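You operate a simulated robot arm through the tools that you are given. There is no shell and no other tool. Be economical: measure what you need, move in short steps, check, and stop when the job is done.

You run a simulated robot arm. Do the job below in one go: nothing can be reset, and whatever is moved stays where it is left.

JOB
Ratchet the gauge into its green band and pull the blue strap end to mark 2.
Fine: set the ratchet catch to hold; the handle ends down.

The check looks at the end state, three seconds after you hand in, the way a careful person would. Anything else that was tipped, shoved, dropped, spilled or broken makes it a failure.

ROBOT AND FRAMES
A 7-joint arm with a four-finger gripper on a trunk, on a base that drives. Base frame: it is fixed to the floor where the robot stands at the start and does not move with it; the origin is under the middle of the robot, x ahead of it, y to its left, z up; the surface under the hand at the start is at about z = 0.84. Units: m, rad, N and s.
Its first joint turns from -1.204 to 3.002 rad. Places, roughly: blue strap end [0.7, 0, 0.9]; ratchet catch [0.7, -0.1, 0.9]; ratchet handle [0.8, -0.2, 0.9]. Payload 3.67 kg.
The TCP is the grasp point between the finger pads, 0.028 m short of the fingertips. In the tool frame z runs along the fingers and y along their closing line. The gripper opens to 0.112 m. The gripper's body begins 0.073 m behind the TCP.
Orientation is that of the tool frame in the base frame, as [roll, pitch, yaw] about the fixed x, y, z axes, in that order (R = Rz(yaw) Ry(pitch) Rx(roll)). With the fingers straight down and closing along the base's y, the tool's x points along the base's -x, its y along +y and its z along -z.

CONTROLS
- The arm moves only by the tool step_arm. Its argument "steps" is text: rows parted by semicolons, each of 7 numbers parted by spaces: the turn, a rotation vector about the tool's x, y, z in rad, then the shift along the tool's x, y, z in m, then the closure in counts, from 0 (fully open) to 255 (shut). In form: ax ay az tx ty tz gripper; .... A call has 1 to 20 rows; each row shifts and turns the commanded pose from where the row before left it, along the tool's axes as they then stand. Rows are played at 5 a second. More than 0.05 m and 0.15 rad between two rows, or a gripper value outside its range, and nothing of the call is played. Where a pose cannot be reached the arm comes as near as it can. A force on the tool above 90 N (or 10 N above the force at the start of the call, whichever is more), or a blocked arm, ends the call early, and 0.2 s more pass. The fingers move at their own pace and stop on an object; they squeeze with about 37 N. The grip force told is the motor's: it shows also when the fingers shut on nothing. Time passes only in rows, and 0.2 s behind the last, so rows that do not move let the fingers close. The reply holds the time, the measured pose of the TCP, the force on the tool along the base axes, the opening and the grip force, in the units named above and with some noise, with the torque about the TCP (base axes, N m) and any sound that the robot's microphone picked up, and new pictures: "pictures" is both (left out), scene, wrist or none.
- Cameras (640 x 400 px; columns grow to the right, rows downward): "scene" is now at [0.1404, -0.0177, 1.4105]; the picture's right is [-0.18, -0.98, -0.00], its down [-0.44, 0.08, -0.89] and it looks along [0.88, -0.16, -0.45] (base axes); focal length 276 px, centre (320, 200). "wrist" rides on the gripper at [0.06, -0.018, -0.104] in the tool frame; the picture's right is [0.29, 0.96, 0.00], its down [-0.80, 0.24, -0.55] and it looks along [-0.53, 0.16, 0.83] (tool axes); focal length 234 px, centre (320, 200). There is no depth. A picture from a camera that has moved, and an enlarged one, comes with that camera's place and axes in the base frame and with its lens.
- slide_trunk(by): slides the trunk up (or, below 0, down) by that many m; the arm and the scene camera ride with it, the base frame stays. It gives what a move gives, with no picture.
- roll_base(legs): drives the robot by 1 to 6 legs, each [ahead, turn to the left] in m and rad, along the robot's own axes; the way and the turn of a leg run together, so that a leg with both is an arc; at most 1.5 m and 3.142 rad a leg. The arm and the cameras ride along, it lands a little off, and it stops where it bumps. It gives what a move gives, and a new picture of the scene camera.
- turn_head(pan, tilt): turns the head with the scene camera to pan (to the left, within 1.501 rad either way) and tilt (down, from -0.506 to 1.204), counted from straight ahead of the robot. It gives what a move gives, and a new picture of the scene camera.
- inspect(camera, box): a new picture of the part [left, top, right, bottom] of that camera's present view, enlarged. No time passes.
- close_job(): hands the job in; it is judged then, once.

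Work in short steps. Places have to be worked out from the pictures, the camera data and where the tool is seen: move nearer, look again, correct. Check each grasp and each placing, and mend what went wrong. You have 120 turns and 260 pictures in all, those below and enlarged ones among them. Open the gripper and draw the arm clear of the work before you hand the job in, unless the task says otherwise; then end with one line.

The tools are called after "Request:" as name(argument=value, ...) on one line, values as JSON. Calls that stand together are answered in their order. step_arm: Moves the arm, as the interface text tells. Its arguments: {"type":"object","properties":{"steps":{"type":"string"},"pictures":{"type":"string","enum":["both","scene","wrist","none"]}},"required":["steps"]} The other tools are called the same way: slide_trunk (by) slides the trunk up or down; roll_base (legs) drives the base; turn_head (pan, tilt) turns the head that bears the scene camera; inspect (camera, box) takes an enlarged picture of a part of a camera's view; close_job () hands the job in.

At the start:

```text
t: 0.0
eef_pos: [0.6352, -0.026, 1.2189]
orientation: [3.141, -0.001, -3.141]
contact_force: [-0.1, -0.5, -0.4]
moment: [-0.04, 0.0, -0.03]
gripper_width: 0.1117
grasp_force: 0.1
trunk travel left (down, up): [-0.525, 0.315]
robot x, y, heading: [0.0, -0.0029, 0.0]
head pan, tilt: [-0.178, 0.466]
```

scene: 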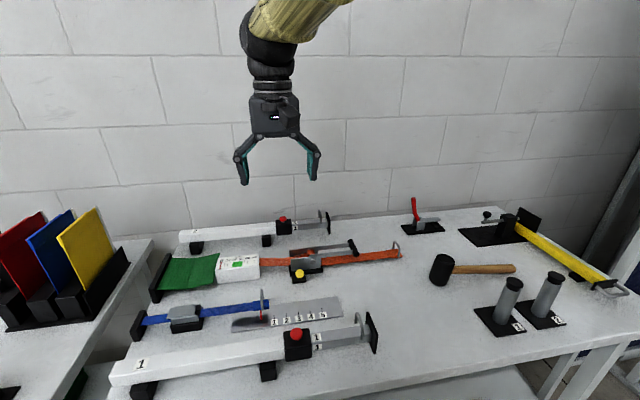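
wrist: 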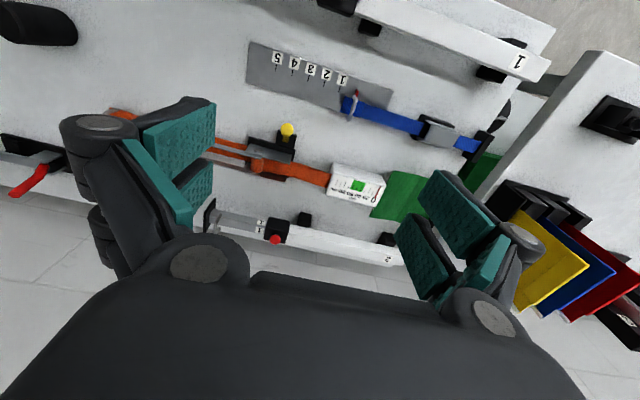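

The table holds an orange ratchet strap with a gauge, and a blue strap with a numbered scale. I look closer at both.

Request:
inspect(camera="scene", box=[140, 210, 300, 310])

Request:
inspect(camera="scene", box=[260, 210, 420, 310])

Request:
inspect(camera="scene", box=[120, 270, 380, 380])

Request:
inspect(camera="wrist", box=[190, 100, 390, 225])

```text
4.00 times, centred on (220, 260) of scene
camera zoom: at [0.1404, -0.0177, 1.4105], right [-0.18, -0.98, 0.0], down [-0.44, 0.08, -0.89], along [0.88, -0.16, -0.45], focal length 1105 px, centre (720, -40)
```

zoom: 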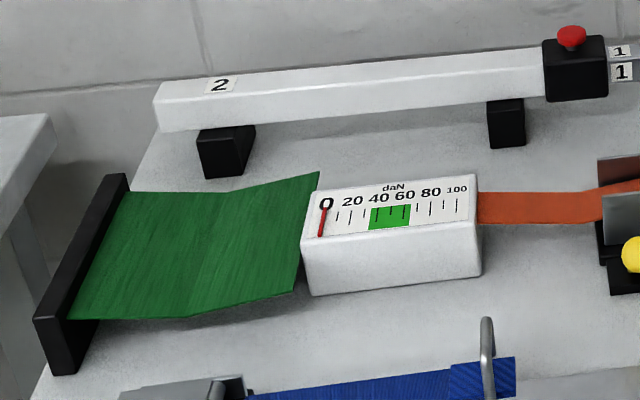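

```text
4.00 times, centred on (340, 260) of scene
camera zoom: at [0.1404, -0.0177, 1.4105], right [-0.18, -0.98, 0.0], down [-0.44, 0.08, -0.89], along [0.88, -0.16, -0.45], focal length 1105 px, centre (240, -40)
```

zoom: 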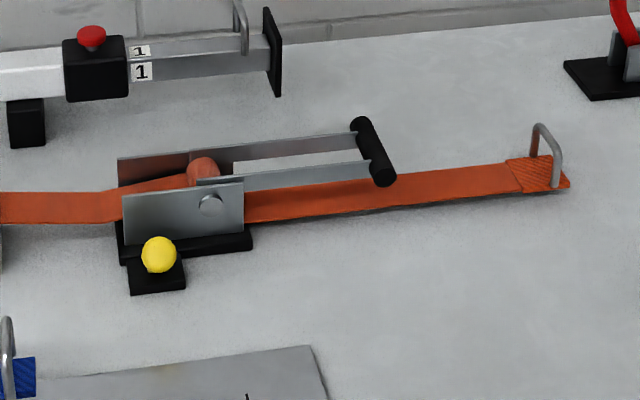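

```text
2.46 times, centred on (250, 325) of scene
camera zoom: at [0.1404, -0.0177, 1.4105], right [-0.18, -0.98, 0.0], down [-0.44, 0.08, -0.89], along [0.88, -0.16, -0.45], focal length 680 px, centre (492, -108)
```

zoom: 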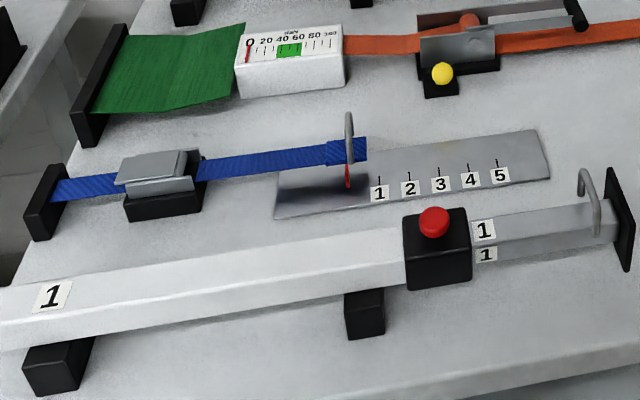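

```text
3.20 times, centred on (290, 162) of wrist
camera zoom: at [0.575, -0.0451, 1.3209], right [-0.29, 0.96, 0.0], down [0.8, 0.24, 0.55], along [0.53, 0.16, -0.83], focal length 749 px, centre (416, 320)
```

zoom: 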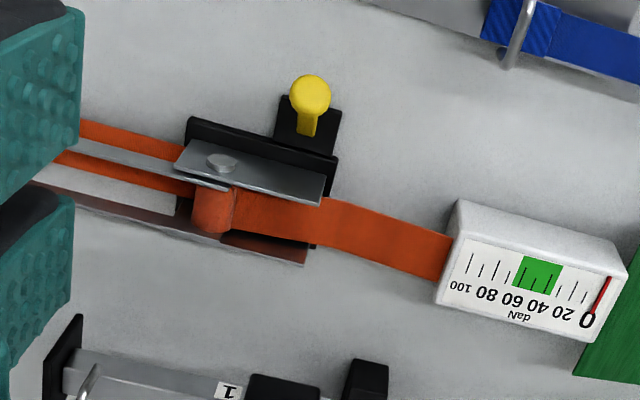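

The catch is the yellow knob lever beside the ratchet, near (0.75, -0.07), and the handle's black bar is near (0.815, -0.247). I move nearer to look at the catch.

Request:
step_arm(steps="0 0 0 -0.01 -0.01 0.04 0;0 0 0 -0.01 -0.01 0.04 0;0 0 0 -0.01 -0.01 0.04 0;0 0 0 -0.01 -0.01 0.04 0;0 0 0 0 0 0.02 0;0 0 0 0 0 0 0")

```text
t: 1.4
eef_pos: [0.6746, -0.0681, 1.0378]
orientation: [-3.141, -0.001, -3.141]
contact_force: [0.6, 0.1, 0.0]
moment: [0.05, 0.03, 0.01]
gripper_width: 0.112
grasp_force: 0.0
trunk travel left (down, up): [-0.525, 0.315]
robot x, y, heading: [-0.003, 0.0045, 0.006]
head pan, tilt: [-0.178, 0.466]
camera scene: at [0.1404, -0.018, 1.4105], right [-0.18, -0.98, 0.0], down [-0.44, 0.08, -0.89], along [0.88, -0.16, -0.45], focal length 276 px, centre (320, 200)
camera wrist: at [0.6146, -0.0862, 1.1405], right [-0.29, 0.96, 0.0], down [0.8, 0.24, 0.55], along [0.53, 0.16, -0.83], focal length 234 px, centre (320, 200)
```

scene: 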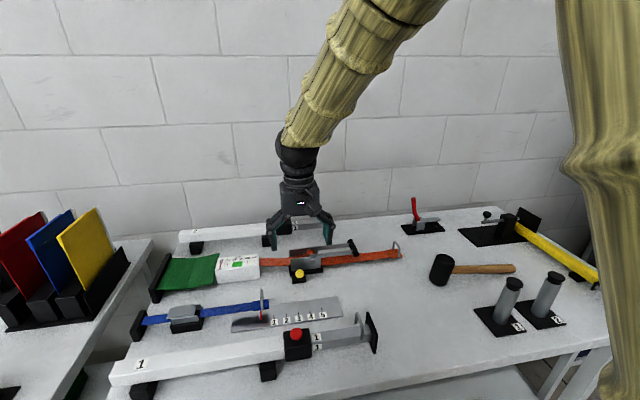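
wrist: 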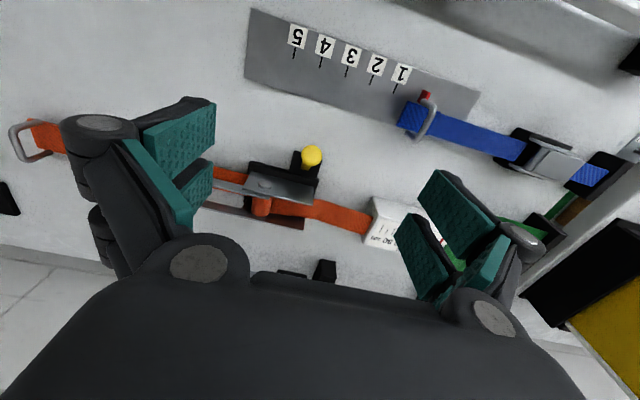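

I enlarge the catch and the blue buckle from here.

Request:
inspect(camera="wrist", box=[220, 130, 348, 210])

Request:
inspect(camera="wrist", box=[340, 60, 640, 250])

Request:
inspect(camera="scene", box=[270, 225, 366, 285])

```text
5.00 times, centred on (284, 170) of wrist
camera zoom: at [0.6146, -0.0862, 1.1405], right [-0.29, 0.96, 0.0], down [0.8, 0.24, 0.55], along [0.53, 0.16, -0.83], focal length 1171 px, centre (500, 350)
```

zoom: 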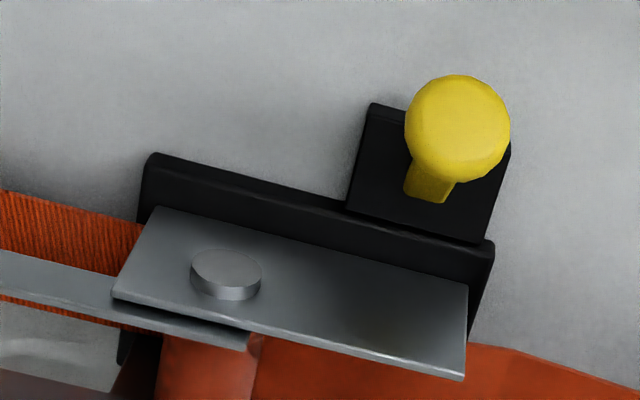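

```text
2.11 times, centred on (490, 155) of wrist
camera zoom: at [0.6146, -0.0862, 1.1405], right [-0.29, 0.96, 0.0], down [0.8, 0.24, 0.55], along [0.53, 0.16, -0.83], focal length 493 px, centre (-38, 295)
```

zoom: 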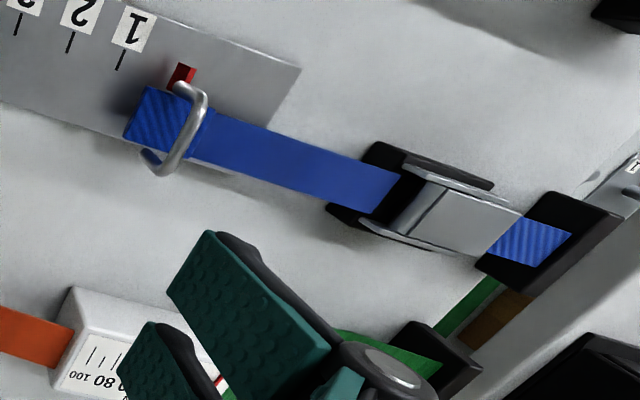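

```text
6.67 times, centred on (318, 255) of scene
camera zoom: at [0.1404, -0.018, 1.4105], right [-0.18, -0.98, 0.0], down [-0.44, 0.08, -0.89], along [0.88, -0.16, -0.45], focal length 1842 px, centre (333, -167)
```

zoom: 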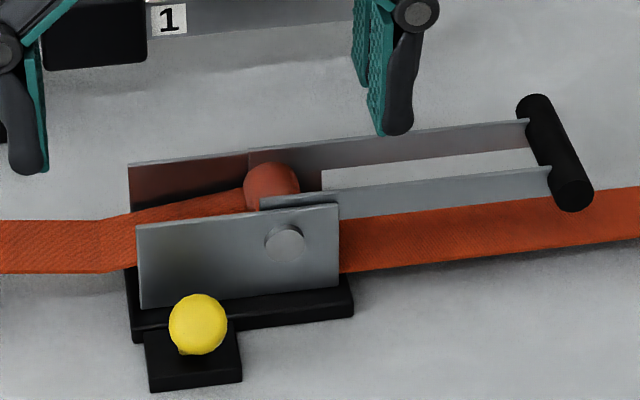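

Triangulating puts the catch knob at about (0.715, -0.066, 0.90), leaning towards the robot, and the ratchet pivot at about (0.79, -0.11, 0.90). I move over the handle bar to place it better.

Request:
step_arm(steps="0 0 0 -0.01 -0.04 0 0;0 0 0 -0.01 -0.04 0 0;0 0 0 0 -0.04 0 0;0 0 0 0 -0.04 0 0;0 0 0 0 -0.03 0 0;0 0 0 0 0 0 0", pictures="wrist")

Request:
inspect(camera="wrist", box=[220, 90, 460, 240])

```text
t: 2.8
eef_pos: [0.6951, -0.2558, 1.0386]
orientation: [-3.141, 0.0, 3.141]
contact_force: [0.8, 0.3, 0.8]
moment: [-0.04, -0.02, -0.04]
gripper_width: 0.1121
grasp_force: 0.1
trunk travel left (down, up): [-0.525, 0.315]
robot x, y, heading: [-0.0052, 0.0011, 0.0]
head pan, tilt: [-0.178, 0.466]
camera wrist: at [0.6355, -0.2739, 1.1416], right [-0.29, 0.96, 0.0], down [0.8, 0.24, 0.55], along [0.53, 0.16, -0.83], focal length 234 px, centre (320, 200)
```

wrist: 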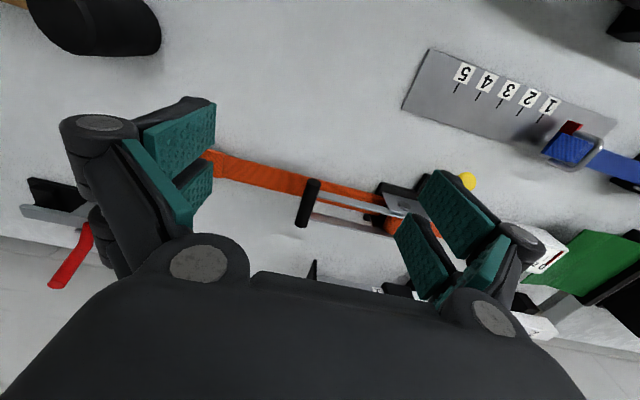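

```text
2.67 times, centred on (340, 165) of wrist
camera zoom: at [0.6355, -0.2739, 1.1416], right [-0.29, 0.96, 0.0], down [0.8, 0.24, 0.55], along [0.53, 0.16, -0.83], focal length 624 px, centre (267, 293)
```

zoom: 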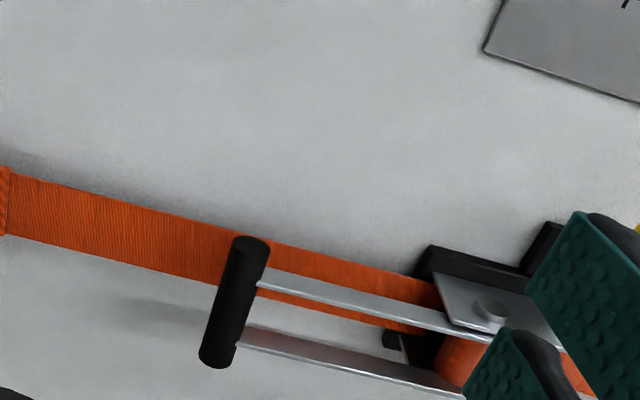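

The handle bar centre works out at (0.80, -0.241, 0.900). I go above it, then down around it.

Request:
step_arm(steps="0 0 0 -0.035 0.005 0.02 100;0 0 0 -0.035 0.005 0.02 100;0 0 0 -0.035 0.005 0.02 100;0 0 0 0 0 0.03 100;0 0 0 0 0 0 100")

```text
t: 4.0
eef_pos: [0.8008, -0.2415, 0.9456]
orientation: [3.14, -0.001, 3.141]
contact_force: [-0.3, -0.1, -0.1]
moment: [-0.01, 0.0, -0.03]
gripper_width: 0.0681
grasp_force: 0.2
trunk travel left (down, up): [-0.525, 0.315]
robot x, y, heading: [0.0001, -0.0006, 0.0]
head pan, tilt: [-0.178, 0.466]
camera scene: at [0.1406, -0.0177, 1.4105], right [-0.18, -0.98, 0.0], down [-0.44, 0.08, -0.89], along [0.88, -0.16, -0.45], focal length 276 px, centre (320, 200)
camera wrist: at [0.7402, -0.2593, 1.0494], right [-0.29, 0.96, 0.0], down [0.8, 0.24, 0.55], along [0.53, 0.16, -0.83], focal length 234 px, centre (320, 200)
```

scene: 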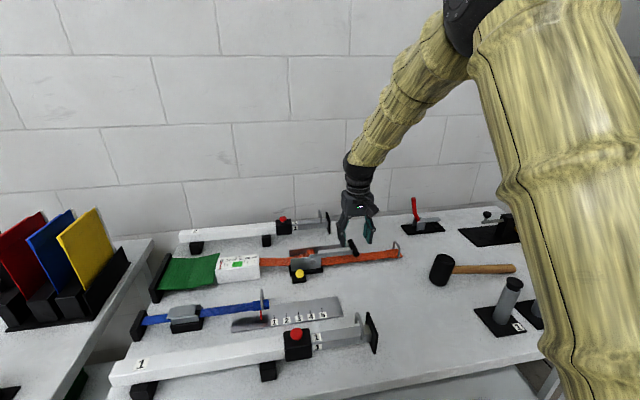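
wrist: 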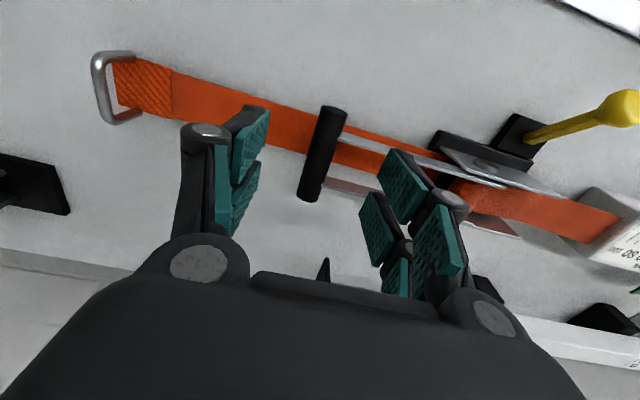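

The bar lies between the fingers. I go down 0.037 and close.

Request:
step_arm(steps="0 0 0 0 0 0.02 100;0 0 0 0 0 0.017 100;0 0 0 0 0 0 255;0 0 0 0 0 0 255")

```text
t: 5.0
eef_pos: [0.8046, -0.2403, 0.9274]
orientation: [3.135, 0.03, -3.139]
contact_force: [3.1, -4.9, 64.2]
moment: [0.16, 1.51, -0.05]
gripper_width: 0.006
grasp_force: 35.5
trunk travel left (down, up): [-0.525, 0.315]
robot x, y, heading: [-0.0031, 0.0039, 0.004]
head pan, tilt: [-0.178, 0.466]
stopped in row 4: the force on the tool passed its limit at 98 N (the readings are from after the stop); the commanded pose is now the measured one
camera scene: at [0.1331, -0.0201, 1.4119], right [-0.17, -0.98, 0.0], down [-0.44, 0.08, -0.9], along [0.88, -0.15, -0.45], focal length 276 px, centre (320, 200)
camera wrist: at [0.7401, -0.2589, 1.029], right [-0.29, 0.96, 0.0], down [0.78, 0.24, 0.58], along [0.56, 0.17, -0.82], focal length 234 px, centre (320, 200)
```

scene: 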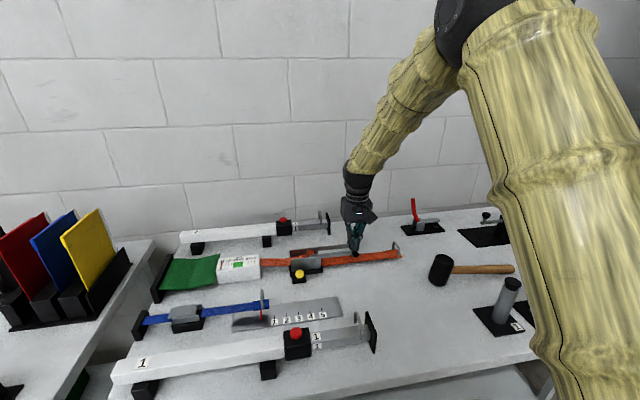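
wrist: 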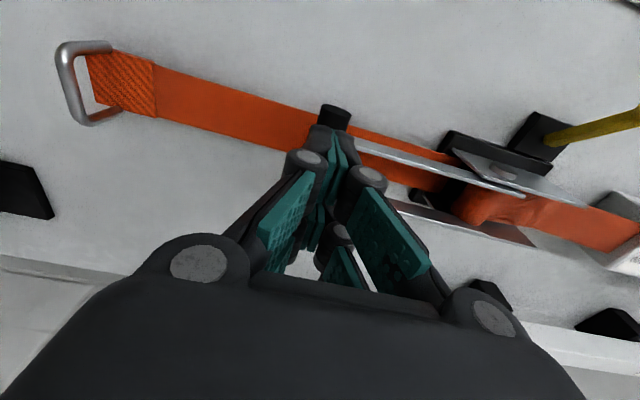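

The fingers shut above the bar, probably because they closed before the arm had finished going down. I rise, open, straighten, go down and wait before closing.

Request:
step_arm(steps="0 0 0 0 0 -0.02 255;0 -0.03 0 0.004 -0.001 0 100;0 0 0 0 0 0 100;0 0 0 0 0 0.01 100;0 0 0 0 0 0.015 100;0 0 0 0 0 0.01 100;0 0 0 0 0 0 100;0 0 0 0 0 0 100")

```text
t: 6.8
eef_pos: [0.8008, -0.2373, 0.9003]
orientation: [3.138, 0.041, -3.14]
contact_force: [-2.9, 2.0, 7.4]
moment: [0.1, -0.04, 0.04]
gripper_width: 0.0808
grasp_force: 3.2
trunk travel left (down, up): [-0.525, 0.315]
robot x, y, heading: [0.0019, 0.0002, 0.005]
head pan, tilt: [-0.178, 0.466]
camera scene: at [0.1396, -0.0162, 1.4102], right [-0.17, -0.98, 0.0], down [-0.44, 0.08, -0.89], along [0.88, -0.16, -0.45], focal length 276 px, centre (320, 200)
camera wrist: at [0.7364, -0.2557, 1.0008], right [-0.29, 0.96, -0.01], down [0.77, 0.24, 0.59], along [0.56, 0.16, -0.81], focal length 234 px, centre (320, 200)
```

scene: 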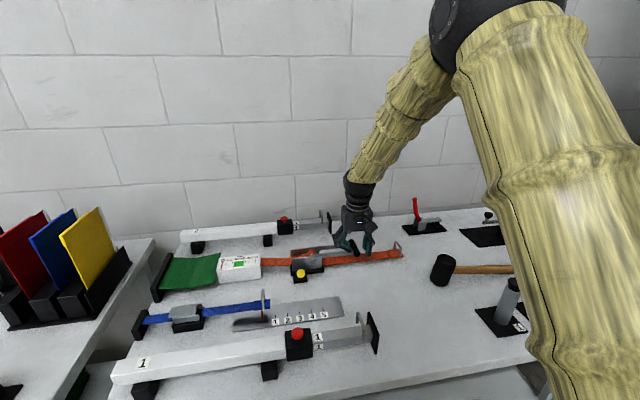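
wrist: 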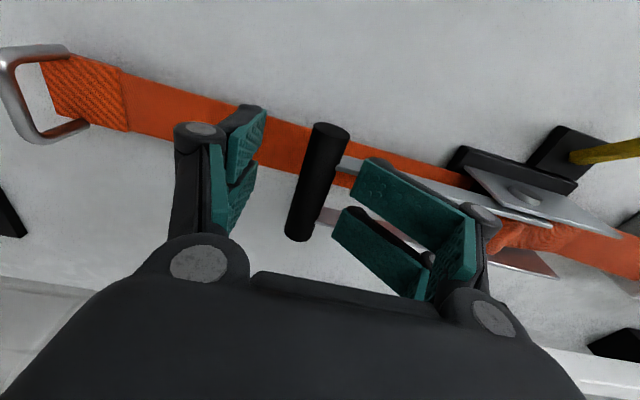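

The bar is between the fingers, but the +y finger seems to graze the handle's side arms and the tool is pitched a little. I lift, straighten, recentre and go down again.

Request:
step_arm(steps="0 0 0 0 0 -0.04 100;0 0.06 0 0 0 0 100;0 0 0 0 0 0 100;0 0 0 0 0 0 100", pictures="wrist")

```text
t: 7.8
eef_pos: [0.8007, -0.2362, 0.941]
orientation: [3.136, -0.019, -3.139]
contact_force: [0.2, -0.7, -0.8]
moment: [0.02, 0.04, 0.0]
gripper_width: 0.0677
grasp_force: 0.0
trunk travel left (down, up): [-0.525, 0.315]
robot x, y, heading: [0.0004, -0.0001, 0.004]
head pan, tilt: [-0.178, 0.466]
camera wrist: at [0.7428, -0.256, 1.0446], right [-0.29, 0.96, 0.01], down [0.81, 0.24, 0.54], along [0.51, 0.17, -0.84], focal length 234 px, centre (320, 200)
```

wrist: 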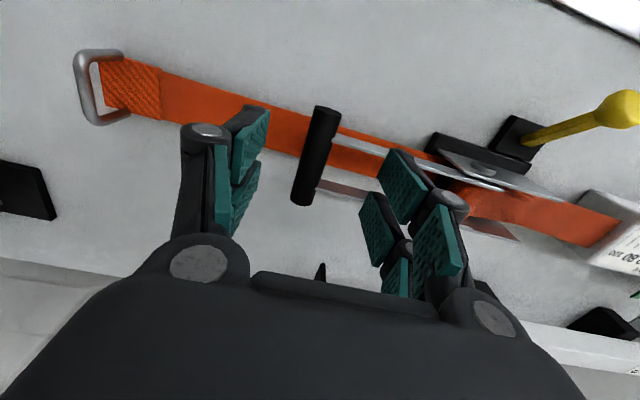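

Request:
step_arm(steps="0 -0.02 0 0.002 -0.005 0.012 120;0 0 0 0 0 0.012 120;0 0 0 0 0 0.01 120;0 0 0 0 0 0 120;0 0 0 0 0 0 120", pictures="wrist")

```text
t: 9.0
eef_pos: [0.7966, -0.2438, 0.907]
orientation: [3.138, 0.0, -3.141]
contact_force: [-0.7, -0.3, 3.0]
moment: [-0.04, 0.0, 0.02]
gripper_width: 0.0683
grasp_force: 0.1
trunk travel left (down, up): [-0.525, 0.315]
robot x, y, heading: [-0.0007, -0.0003, 0.001]
head pan, tilt: [-0.178, 0.466]
camera wrist: at [0.7364, -0.2626, 1.0089], right [-0.29, 0.96, 0.0], down [0.8, 0.24, 0.56], along [0.53, 0.16, -0.83], focal length 234 px, centre (320, 200)
```

wrist: 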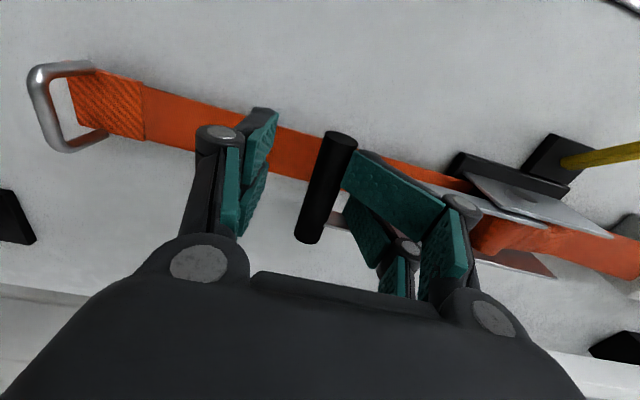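

The +y fingertip lands on the near side arm, since the tips sit slightly towards -x. I lift, shift about +0.007 in x so the finger passes between the arms, and go down again.

Request:
step_arm(steps="0 0 0 0 0 -0.03 120;0 0 0 -0.007 0.003 0 120;0 0 0 0 0 0 120;0 0 0 0 0 0.012 120;0 0 0 0 0 0.012 120;0 0 0 0 0 0.01 120;0 0 0 0 0 0 120;0 0 0 0 0 0 120", pictures="wrist")

Request:
inspect(camera="wrist", box=[220, 90, 540, 290])

```text
t: 10.8
eef_pos: [0.8043, -0.2393, 0.9025]
orientation: [3.137, 0.002, -3.141]
contact_force: [-3.2, 0.0, 6.5]
moment: [0.09, -0.02, 0.07]
gripper_width: 0.0709
grasp_force: 1.3
trunk travel left (down, up): [-0.525, 0.315]
robot x, y, heading: [-0.0005, -0.0026, 0.003]
head pan, tilt: [-0.178, 0.466]
camera wrist: at [0.7431, -0.2586, 1.0047], right [-0.29, 0.96, 0.0], down [0.8, 0.24, 0.56], along [0.53, 0.16, -0.83], focal length 234 px, centre (320, 200)
```

wrist: 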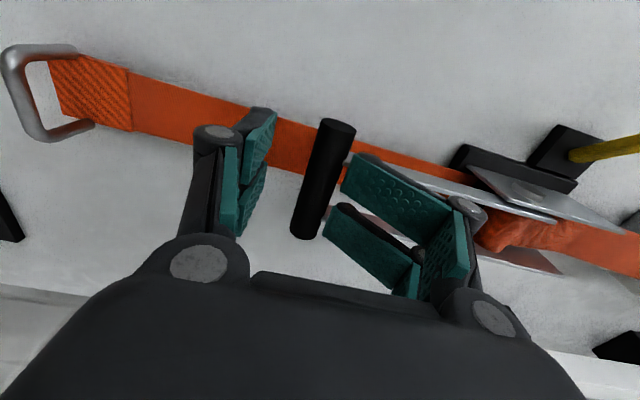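

```text
2.00 times, centred on (380, 190) of wrist
camera zoom: at [0.7431, -0.2586, 1.0047], right [-0.29, 0.96, 0.0], down [0.8, 0.24, 0.56], along [0.53, 0.16, -0.83], focal length 468 px, centre (200, 220)
```

zoom: 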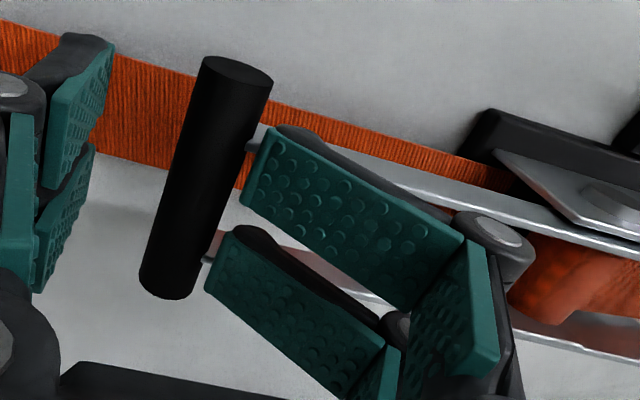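

The finger is double-pronged and lands on both side arms, so straight down will not work. I will instead take the bar from the handle's end with the tool pitched about 35° below horizontal, one finger above and one below. I back off and tilt.

Request:
step_arm(steps="0 0 0 0 0 -0.05 100;0 0 0 0.004 -0.03 -0.04 100;0 0 0 0 -0.04 0 100;-0.14 0 0 0 0 0 100;-0.14 0 0 0 0 0 100;-0.14 0 0 0 0 0 100;-0.14 0 0 0 0 0 100;-0.14 0 0 0 0 0 100;-0.14 0 0 0 0 0 120;-0.12 0 0 0 0 0 150;0 0 0 0 0 0 150;0 0 0 0 0 0 150")

```text
refused: row 2 steps farther than a row can; nothing moved
```

Request:
step_arm(steps="0 0 0 0 0 -0.05 100;0 0 0 0.004 -0.03 -0.03 100;0 0 0 0 -0.04 -0.01 100;-0.14 0 0 0 0 0 100;-0.14 0 0 0 0 0 100;-0.14 0 0 0 0 0 100;-0.14 0 0 0 0 0 100;-0.14 0 0 0 0 0 100;-0.14 0 0 0 0 0 120;-0.12 0 0 0 0 0 150;0 0 0 0 0 0 150;0 0 0 0 0 0 150")

```text
t: 13.4
eef_pos: [0.8017, -0.3089, 0.9935]
orientation: [2.176, 0.002, -3.137]
contact_force: [0.1, -0.1, 0.5]
moment: [0.01, -0.01, -0.01]
gripper_width: 0.0459
grasp_force: 0.1
trunk travel left (down, up): [-0.525, 0.315]
robot x, y, heading: [0.0012, 0.0026, 0.005]
head pan, tilt: [-0.178, 0.466]
camera scene: at [0.141, -0.0182, 1.4104], right [-0.17, -0.98, 0.0], down [-0.44, 0.08, -0.89], along [0.88, -0.15, -0.45], focal length 276 px, centre (320, 200)
camera wrist: at [0.7411, -0.4057, 1.0362], right [-0.29, 0.54, 0.79], down [0.8, -0.32, 0.51], along [0.53, 0.78, -0.34], focal length 234 px, centre (320, 200)
```

scene: 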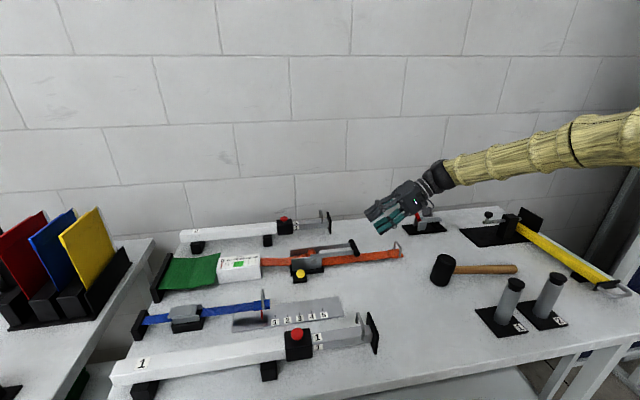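
wrist: 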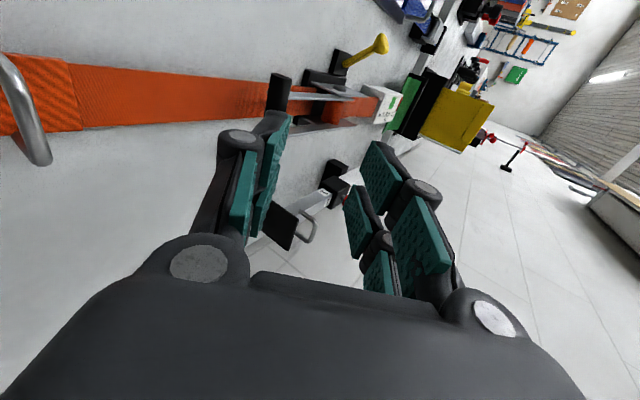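

The tool is tilted as planned. I line up with the bar and stop about 4 cm short to check.

Request:
step_arm(steps="0 0 0 0.002 -0.019 0.01 150;0 0 0 0 -0.019 0.02 150;0 0 0 0 0 0.02 150;0 0 0 0 0 0 150;0 0 0 0 0 0 150")

Request:
inspect(camera="scene", box=[280, 190, 440, 290])

```text
t: 14.6
eef_pos: [0.8014, -0.2894, 0.9335]
orientation: [2.175, 0.0, -3.137]
contact_force: [-0.2, -0.2, -1.0]
moment: [-0.01, -0.02, 0.01]
gripper_width: 0.0464
grasp_force: 0.0
trunk travel left (down, up): [-0.525, 0.315]
robot x, y, heading: [-0.002, 0.0007, 0.003]
head pan, tilt: [-0.178, 0.466]
camera scene: at [0.1406, -0.0174, 1.4105], right [-0.17, -0.98, 0.0], down [-0.44, 0.08, -0.89], along [0.88, -0.15, -0.45], focal length 276 px, centre (320, 200)
camera wrist: at [0.7397, -0.3853, 0.9759], right [-0.29, 0.54, 0.79], down [0.8, -0.32, 0.51], along [0.53, 0.78, -0.34], focal length 234 px, centre (320, 200)
```

scene: 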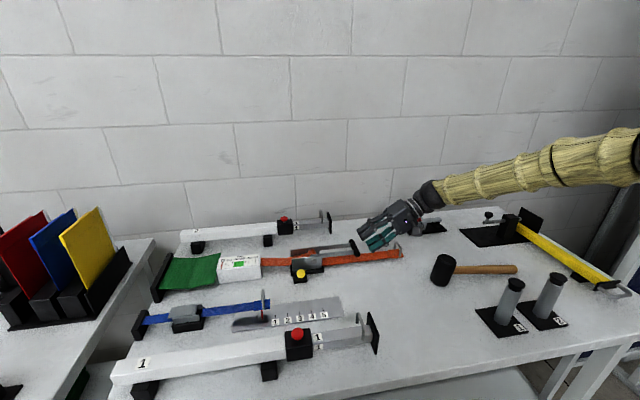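
wrist: 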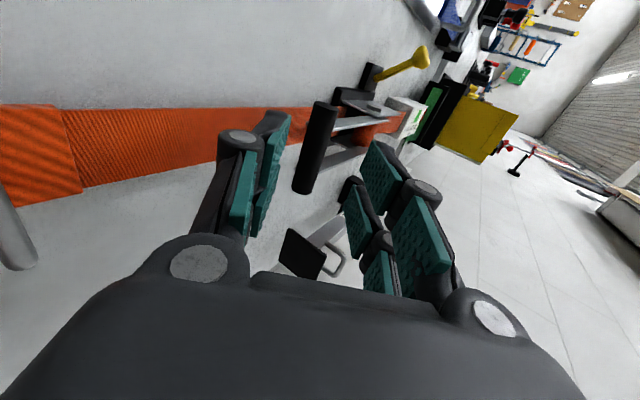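

```text
4.00 times, centred on (360, 240) of scene
camera zoom: at [0.1406, -0.0174, 1.4105], right [-0.17, -0.98, 0.0], down [-0.44, 0.08, -0.89], along [0.88, -0.15, -0.45], focal length 1105 px, centre (160, 40)
```

zoom: 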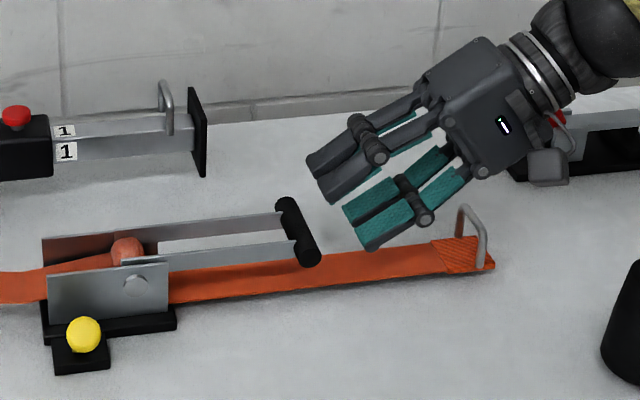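

The bar lies on the tool axis between the fingers. I advance 0.038, wait, then close.

Request:
step_arm(steps="0 0 0 0 0 0.015 150;0 0 0 0 0 0.015 150;0 0 0 0 0 0.008 150;0 0 0 0 0 0 150;0 0 0 0 0 0 150", pictures="none")

Request:
inspect(camera="scene", box=[280, 190, 440, 290])

Request:
inspect(camera="wrist", box=[220, 80, 460, 230])

```text
t: 15.8
eef_pos: [0.7991, -0.2578, 0.9115]
orientation: [2.178, 0.002, -3.137]
contact_force: [0.0, -1.2, 0.4]
moment: [0.01, 0.01, 0.01]
gripper_width: 0.0462
grasp_force: 0.0
trunk travel left (down, up): [-0.525, 0.315]
robot x, y, heading: [-0.0005, 0.0032, 0.005]
head pan, tilt: [-0.178, 0.466]
```

```text
4.00 times, centred on (360, 240) of scene
camera zoom: at [0.1407, -0.0175, 1.4105], right [-0.17, -0.98, 0.0], down [-0.44, 0.08, -0.89], along [0.88, -0.15, -0.45], focal length 1105 px, centre (160, 40)
```

zoom: 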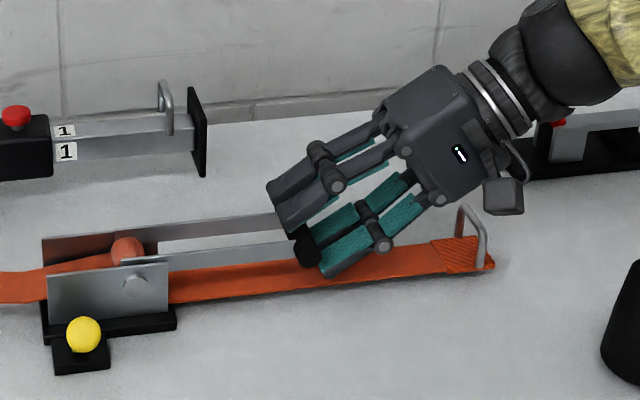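

```text
2.67 times, centred on (340, 155) of wrist
camera zoom: at [0.7395, -0.3548, 0.955], right [-0.29, 0.54, 0.79], down [0.8, -0.32, 0.51], along [0.53, 0.78, -0.34], focal length 624 px, centre (267, 320)
```

zoom: 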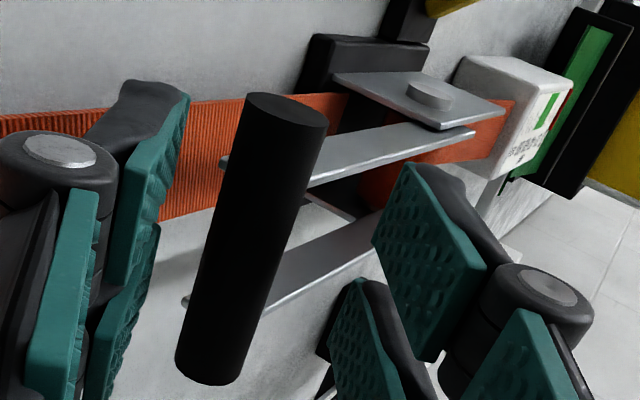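

The bar is between the pads near the tips. I close on it.

Request:
step_arm(steps="0 0 0 0 0 0 255;0 0 0 0 0 0 255;0 0 0 0 0 0 255", pictures="wrist")

```text
t: 16.6
eef_pos: [0.8002, -0.26, 0.9094]
orientation: [2.176, 0.003, -3.14]
contact_force: [-1.6, -12.6, -2.8]
moment: [-0.53, 0.51, -1.15]
gripper_width: 0.0175
grasp_force: 45.0
trunk travel left (down, up): [-0.525, 0.315]
robot x, y, heading: [-0.0014, -0.0003, 0.006]
head pan, tilt: [-0.178, 0.466]
camera wrist: at [0.7393, -0.3571, 0.9542], right [-0.29, 0.54, 0.79], down [0.8, -0.32, 0.51], along [0.53, 0.78, -0.34], focal length 234 px, centre (320, 200)
```

wrist: 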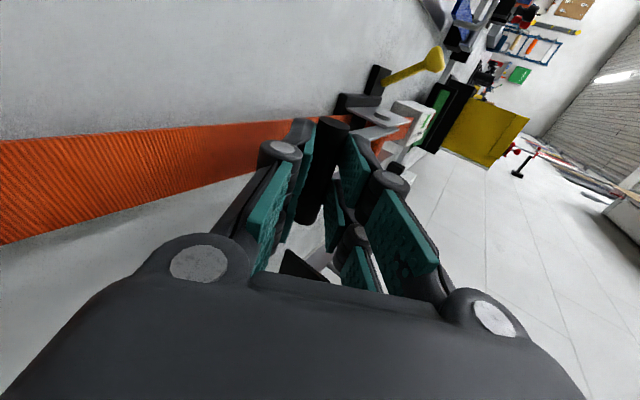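

The grip holds on the bar at 0.0175 m. I swing the handle up a first bit along an arc about the pivot (y -0.111, z 0.897), turning the tool with it.

Request:
step_arm(steps="0.1 0 0 0 0.0133 -0.0068 255;0.1 0 0 0 0.0133 -0.0068 255;0.1 0 0 0 0.0133 -0.0068 255;0 0 0 0 0 0 255")

Request:
inspect(camera="scene", box=[200, 190, 440, 340])

```text
t: 17.6
eef_pos: [0.8007, -0.2465, 0.955]
orientation: [2.48, 0.0, -3.137]
contact_force: [5.6, 10.9, -5.7]
moment: [0.18, 1.02, -0.37]
gripper_width: 0.0176
grasp_force: 45.0
trunk travel left (down, up): [-0.525, 0.315]
robot x, y, heading: [0.0002, 0.0038, 0.004]
head pan, tilt: [-0.178, 0.466]
camera scene: at [0.1421, -0.0163, 1.4102], right [-0.17, -0.99, 0.0], down [-0.44, 0.08, -0.89], along [0.88, -0.15, -0.45], focal length 276 px, centre (320, 200)
camera wrist: at [0.7397, -0.3245, 1.0239], right [-0.29, 0.75, 0.59], down [0.8, -0.15, 0.58], along [0.53, 0.64, -0.56], focal length 234 px, centre (320, 200)
```

scene: 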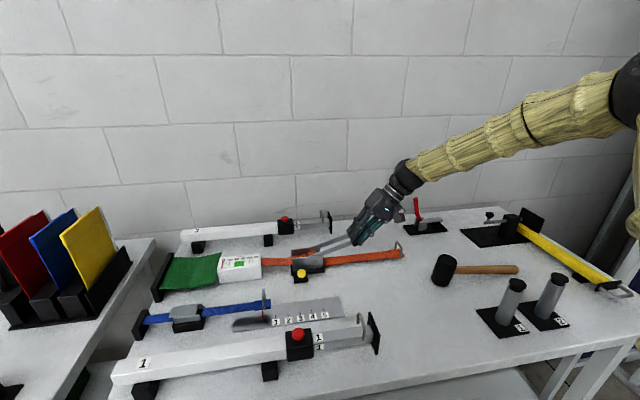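
wrist: 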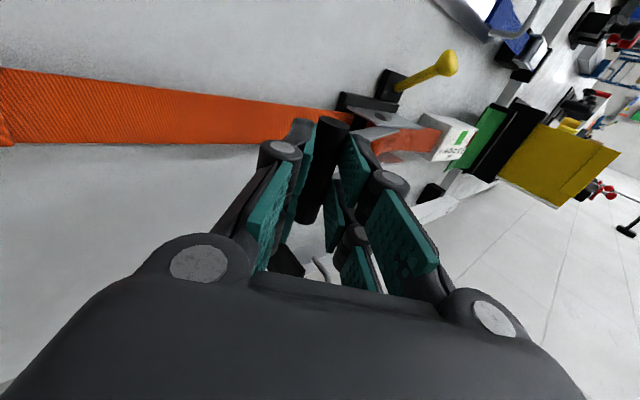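

```text
2.67 times, centred on (320, 265) of scene
camera zoom: at [0.1421, -0.0163, 1.4102], right [-0.17, -0.99, 0.0], down [-0.44, 0.08, -0.89], along [0.88, -0.15, -0.45], focal length 737 px, centre (320, 27)
```

zoom: 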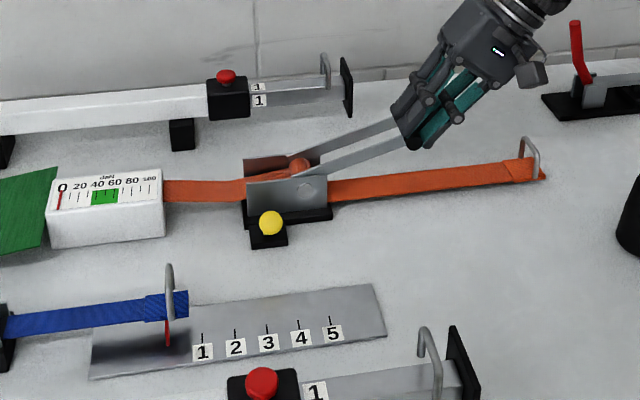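

The handle follows with small forces and the gauge is still at about 0. I continue up in steps, watching the gauge and sounds.

Request:
step_arm(steps="0.1 0 0 0 0.0133 -0.0068 255;0.1 0 0 0 0.0133 -0.0068 255;0.1 0 0 0 0.0133 -0.0068 255;0.1 0 0 0 0.0133 -0.0068 255;0 0 0 0 0 0 255", pictures="none")

Request:
inspect(camera="scene", box=[200, 190, 440, 340])

```text
t: 18.8
eef_pos: [0.7988, -0.2151, 1.0038]
orientation: [2.876, 0.001, -3.138]
contact_force: [0.0, -0.8, -0.8]
moment: [0.03, 0.02, 0.02]
gripper_width: 0.0
grasp_force: 35.5
trunk travel left (down, up): [-0.525, 0.315]
robot x, y, heading: [0.0002, 0.0028, 0.005]
head pan, tilt: [-0.178, 0.466]
```

```text
2.67 times, centred on (320, 265) of scene
camera zoom: at [0.141, -0.0188, 1.4104], right [-0.17, -0.98, 0.0], down [-0.44, 0.08, -0.89], along [0.88, -0.15, -0.45], focal length 737 px, centre (320, 27)
```

zoom: 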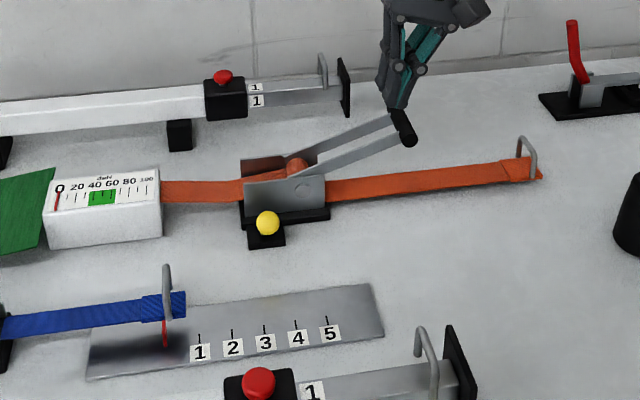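

The bar slipped out of the fingertips, but the handle stays raised at about 20°. It now leaves room for a deeper grasp along the handle, so I back off and align the tool with the handle.

Request:
step_arm(steps="0 0 0 0 0 -0.01 150;0 0 0 0 -0.0315 -0.0145 150;0 0 0 0 -0.0315 -0.0145 150;0 0 0 0 -0.0315 -0.0145 150;-0.1365 0 0 0 0 0 150;-0.1365 0 0 0 0 0 150;-0.1365 0 0 0 0 0 150;-0.1365 0 0 0 0 0 150;-0.1365 0 0 0 0 0 150;-0.1365 0 0 0 0 0 150;-0.1365 0 0 0 0 0 150;0 0 0 0 -0.026 0.013 150;0 0 0 0 -0.027 0.013 150;0 0 0 0 0 0 150;0 0 0 0 0 0 150", pictures="wrist")

Request:
inspect(camera="scene", box=[200, 190, 440, 340])

```text
t: 22.0
eef_pos: [0.7978, -0.3155, 0.9723]
orientation: [1.92, 0.002, -3.138]
contact_force: [0.3, -0.6, -0.7]
moment: [0.01, 0.0, -0.03]
gripper_width: 0.0461
grasp_force: 0.0
trunk travel left (down, up): [-0.525, 0.315]
robot x, y, heading: [0.0019, 0.0036, 0.009]
head pan, tilt: [-0.178, 0.466]
camera wrist: at [0.7375, -0.4202, 0.9911], right [-0.29, 0.33, 0.9], down [0.8, -0.44, 0.42], along [0.53, 0.84, -0.13], focal length 234 px, centre (320, 200)
```

wrist: 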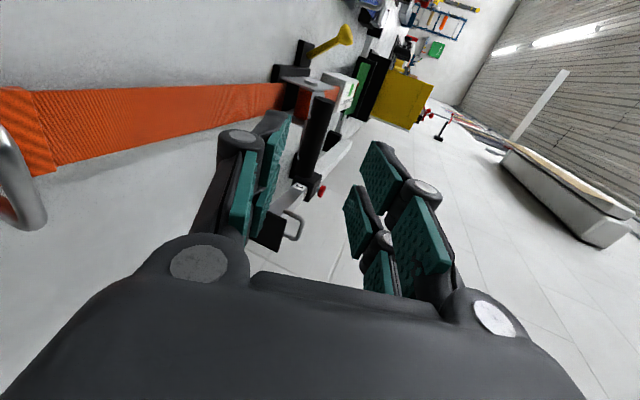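

```text
2.67 times, centred on (320, 265) of scene
camera zoom: at [0.141, -0.0182, 1.4104], right [-0.17, -0.98, 0.0], down [-0.44, 0.08, -0.89], along [0.88, -0.15, -0.45], focal length 737 px, centre (320, 27)
```

zoom: 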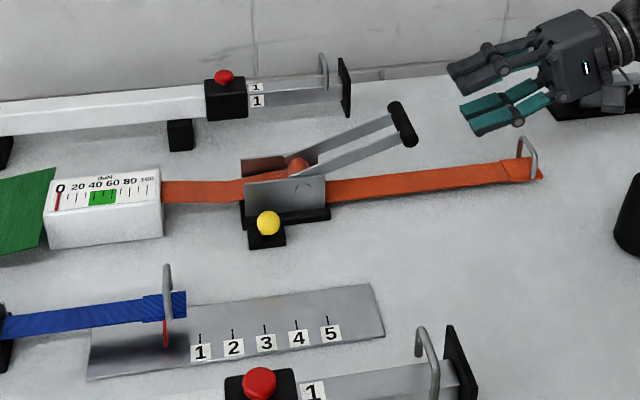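

The wrist view puts the bar at about (y -0.235, z 0.940). I advance along the handle for a deeper grasp and close.

Request:
step_arm(steps="0 0 0 -0.003 -0.0026 0.02 150;0 0 0 0 0 0.02 150;0 0 0 0 0 0.02 150;0 0 0 0 0 0.018 150;0 0 0 0 0 0 150;0 0 0 0 0 0 255;0 0 0 0 0 0 255;0 0 0 0 0 0 255", pictures="wrist")

Request:
inspect(camera="scene", box=[280, 190, 440, 290])

```text
t: 23.8
eef_pos: [0.8005, -0.2409, 0.944]
orientation: [1.923, 0.001, -3.138]
contact_force: [-2.1, 0.6, -4.1]
moment: [-0.32, 0.71, -0.56]
gripper_width: 0.0188
grasp_force: 45.1
trunk travel left (down, up): [-0.525, 0.315]
robot x, y, heading: [-0.0006, -0.0031, 0.003]
head pan, tilt: [-0.178, 0.466]
camera wrist: at [0.7401, -0.3458, 0.9613], right [-0.29, 0.33, 0.9], down [0.8, -0.43, 0.42], along [0.53, 0.84, -0.14], focal length 234 px, centre (320, 200)
```

wrist: 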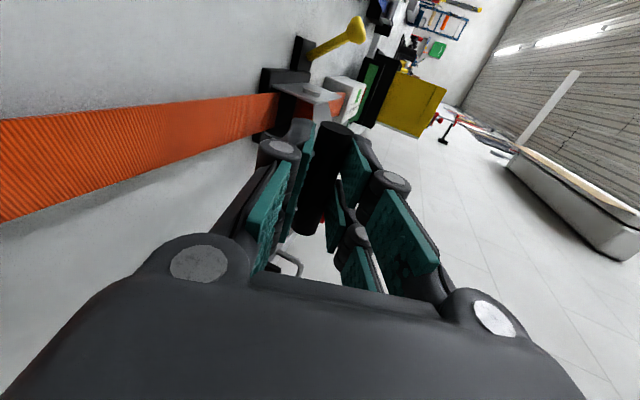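

```text
4.00 times, centred on (360, 240) of scene
camera zoom: at [0.1408, -0.0177, 1.4104], right [-0.17, -0.98, 0.0], down [-0.44, 0.08, -0.89], along [0.88, -0.15, -0.45], focal length 1105 px, centre (160, 40)
```

zoom: 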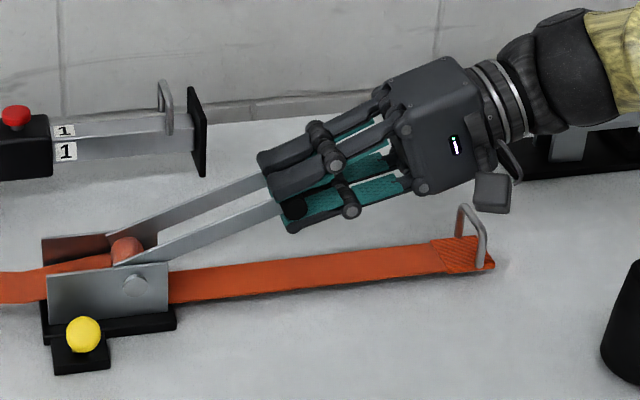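

A deep, square grasp. I swing up along the arc in small sets, checking force.

Request:
step_arm(steps="0.1 0 0 0 0.0138 0.0007 255;0.1 0 0 0 0.0138 0.0007 255;0.1 0 0 0 0.0138 0.0007 255;0 0 0 0 0 0 255", pictures="none")

Request:
inspect(camera="scene", box=[200, 170, 440, 320])

```text
t: 24.8
eef_pos: [0.8008, -0.2191, 0.9793]
orientation: [2.224, -0.002, -3.138]
contact_force: [-22.6, 18.5, -23.8]
moment: [-0.48, 1.76, -0.07]
gripper_width: 0.0187
grasp_force: 45.2
trunk travel left (down, up): [-0.525, 0.315]
robot x, y, heading: [-0.0026, -0.0012, 0.004]
head pan, tilt: [-0.178, 0.466]
```

```text
2.67 times, centred on (320, 245) of scene
camera zoom: at [0.1407, -0.0162, 1.4103], right [-0.17, -0.99, 0.0], down [-0.44, 0.08, -0.89], along [0.88, -0.15, -0.45], focal length 737 px, centre (320, 80)
```

zoom: 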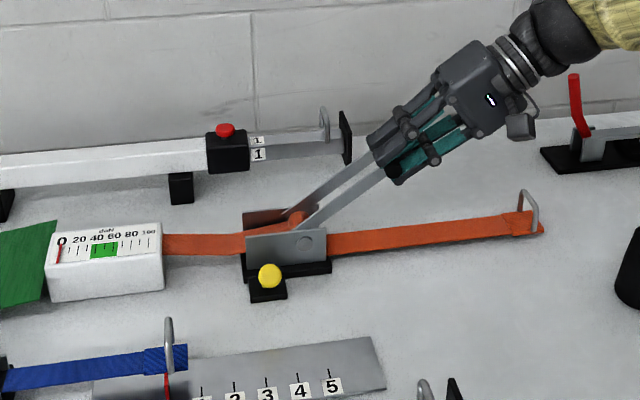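

It follows, with about 29 N pulling inward along the handle, so my arc is slightly too wide. I move in a little and continue.

Request:
step_arm(steps="0.1 0 0 0.001 0.0136 0.0025 255;0.1 0 0 0.001 0.0136 0.002 255;0.1 0 0 0 0.0136 0.001 255;0 0 0 0 0 0 255", pictures="none")

Request:
inspect(camera="scene", box=[200, 170, 440, 320])

```text
t: 25.8
eef_pos: [0.801, -0.189, 1.0053]
orientation: [2.522, 0.004, -3.137]
contact_force: [-7.9, 7.4, -15.0]
moment: [0.19, 0.86, -0.33]
gripper_width: 0.0186
grasp_force: 44.9
trunk travel left (down, up): [-0.525, 0.315]
robot x, y, heading: [0.0027, 0.004, 0.008]
head pan, tilt: [-0.178, 0.466]
```

```text
2.67 times, centred on (320, 245) of scene
camera zoom: at [0.1413, -0.0168, 1.4104], right [-0.17, -0.98, 0.0], down [-0.44, 0.08, -0.89], along [0.88, -0.15, -0.45], focal length 737 px, centre (320, 80)
```

zoom: 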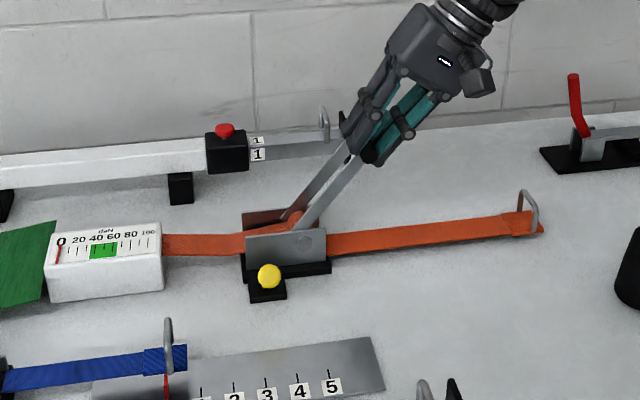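

Request:
step_arm(steps="0.1 0 0 0 0.0136 0.002 255;0.1 0 0 0 0.0136 0.0015 255;0.1 0 0 0 0.0136 0.0007 255;0 0 0 0 0 0 255", pictures="none")

Request:
inspect(camera="scene", box=[200, 170, 440, 320])

```text
t: 26.8
eef_pos: [0.8006, -0.1525, 1.023]
orientation: [2.821, 0.005, -3.137]
contact_force: [9.6, 0.4, 1.8]
moment: [0.42, 0.11, -0.66]
gripper_width: 0.0187
grasp_force: 45.5
trunk travel left (down, up): [-0.525, 0.315]
robot x, y, heading: [-0.003, -0.0038, 0.007]
head pan, tilt: [-0.178, 0.466]
```

```text
2.67 times, centred on (320, 245) of scene
camera zoom: at [0.1416, -0.0174, 1.4105], right [-0.17, -0.98, 0.0], down [-0.44, 0.08, -0.89], along [0.88, -0.15, -0.45], focal length 737 px, centre (320, 80)
```

zoom: 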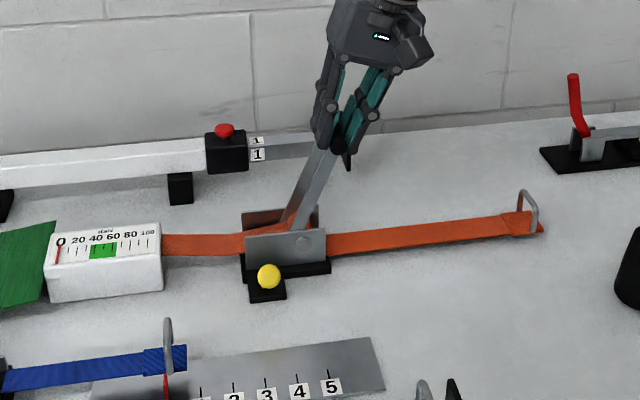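

Request:
step_arm(steps="0.1 0 0 0 0.0134 0.0007 255;0.1 0 0 0 0.0134 0.0007 255;0.1 0 0 0 0.0134 0.0007 255;0 0 0 0 0 0 255", pictures="none")

Request:
inspect(camera="scene", box=[200, 170, 440, 320])

```text
t: 27.8
eef_pos: [0.8006, -0.1127, 1.0288]
orientation: [3.123, 0.0, -3.137]
contact_force: [16.3, 0.7, 1.7]
moment: [0.3, -0.55, -0.65]
gripper_width: 0.0189
grasp_force: 44.7
trunk travel left (down, up): [-0.525, 0.315]
robot x, y, heading: [-0.0034, -0.0013, 0.006]
head pan, tilt: [-0.178, 0.466]
```

```text
2.67 times, centred on (320, 245) of scene
camera zoom: at [0.142, -0.017, 1.4103], right [-0.17, -0.98, 0.0], down [-0.44, 0.08, -0.89], along [0.88, -0.15, -0.45], focal length 737 px, centre (320, 80)
```

zoom: 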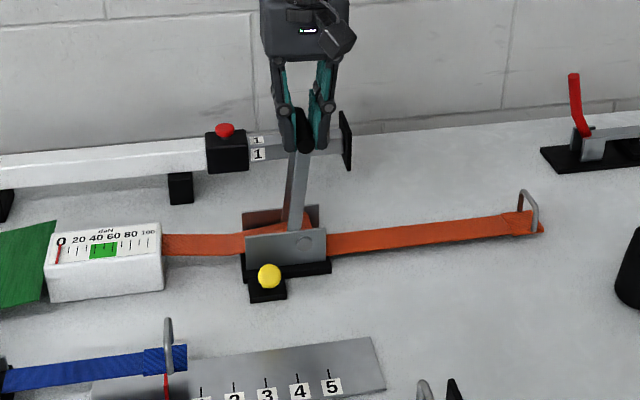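

The handle is upright and the gauge is still 0, so the tightening stroke should be downward. I bring the handle down part way and watch.

Request:
step_arm(steps="-0.1 0 0 0 -0.0134 0.0007 255;-0.1 0 0 0 -0.0134 0.0007 255;-0.1 0 0 0 -0.0134 0.0007 255;0 0 0 0 0 0 255", pictures="none")

Request:
inspect(camera="scene", box=[200, 170, 440, 320])

```text
t: 28.8
eef_pos: [0.8004, -0.1522, 1.024]
orientation: [2.82, 0.003, -3.139]
contact_force: [24.2, -2.4, 14.6]
moment: [0.02, -0.54, -1.17]
gripper_width: 0.0188
grasp_force: 45.1
trunk travel left (down, up): [-0.525, 0.315]
robot x, y, heading: [0.0007, -0.0021, 0.001]
head pan, tilt: [-0.178, 0.466]
```

```text
2.67 times, centred on (320, 245) of scene
camera zoom: at [0.1418, -0.0162, 1.4106], right [-0.17, -0.98, 0.0], down [-0.44, 0.08, -0.89], along [0.88, -0.15, -0.45], focal length 737 px, centre (320, 80)
```

zoom: 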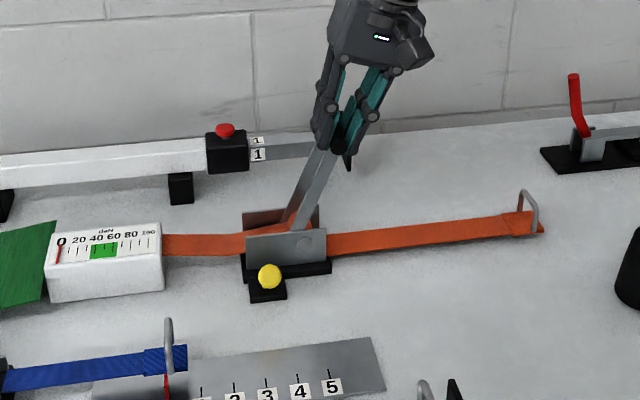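

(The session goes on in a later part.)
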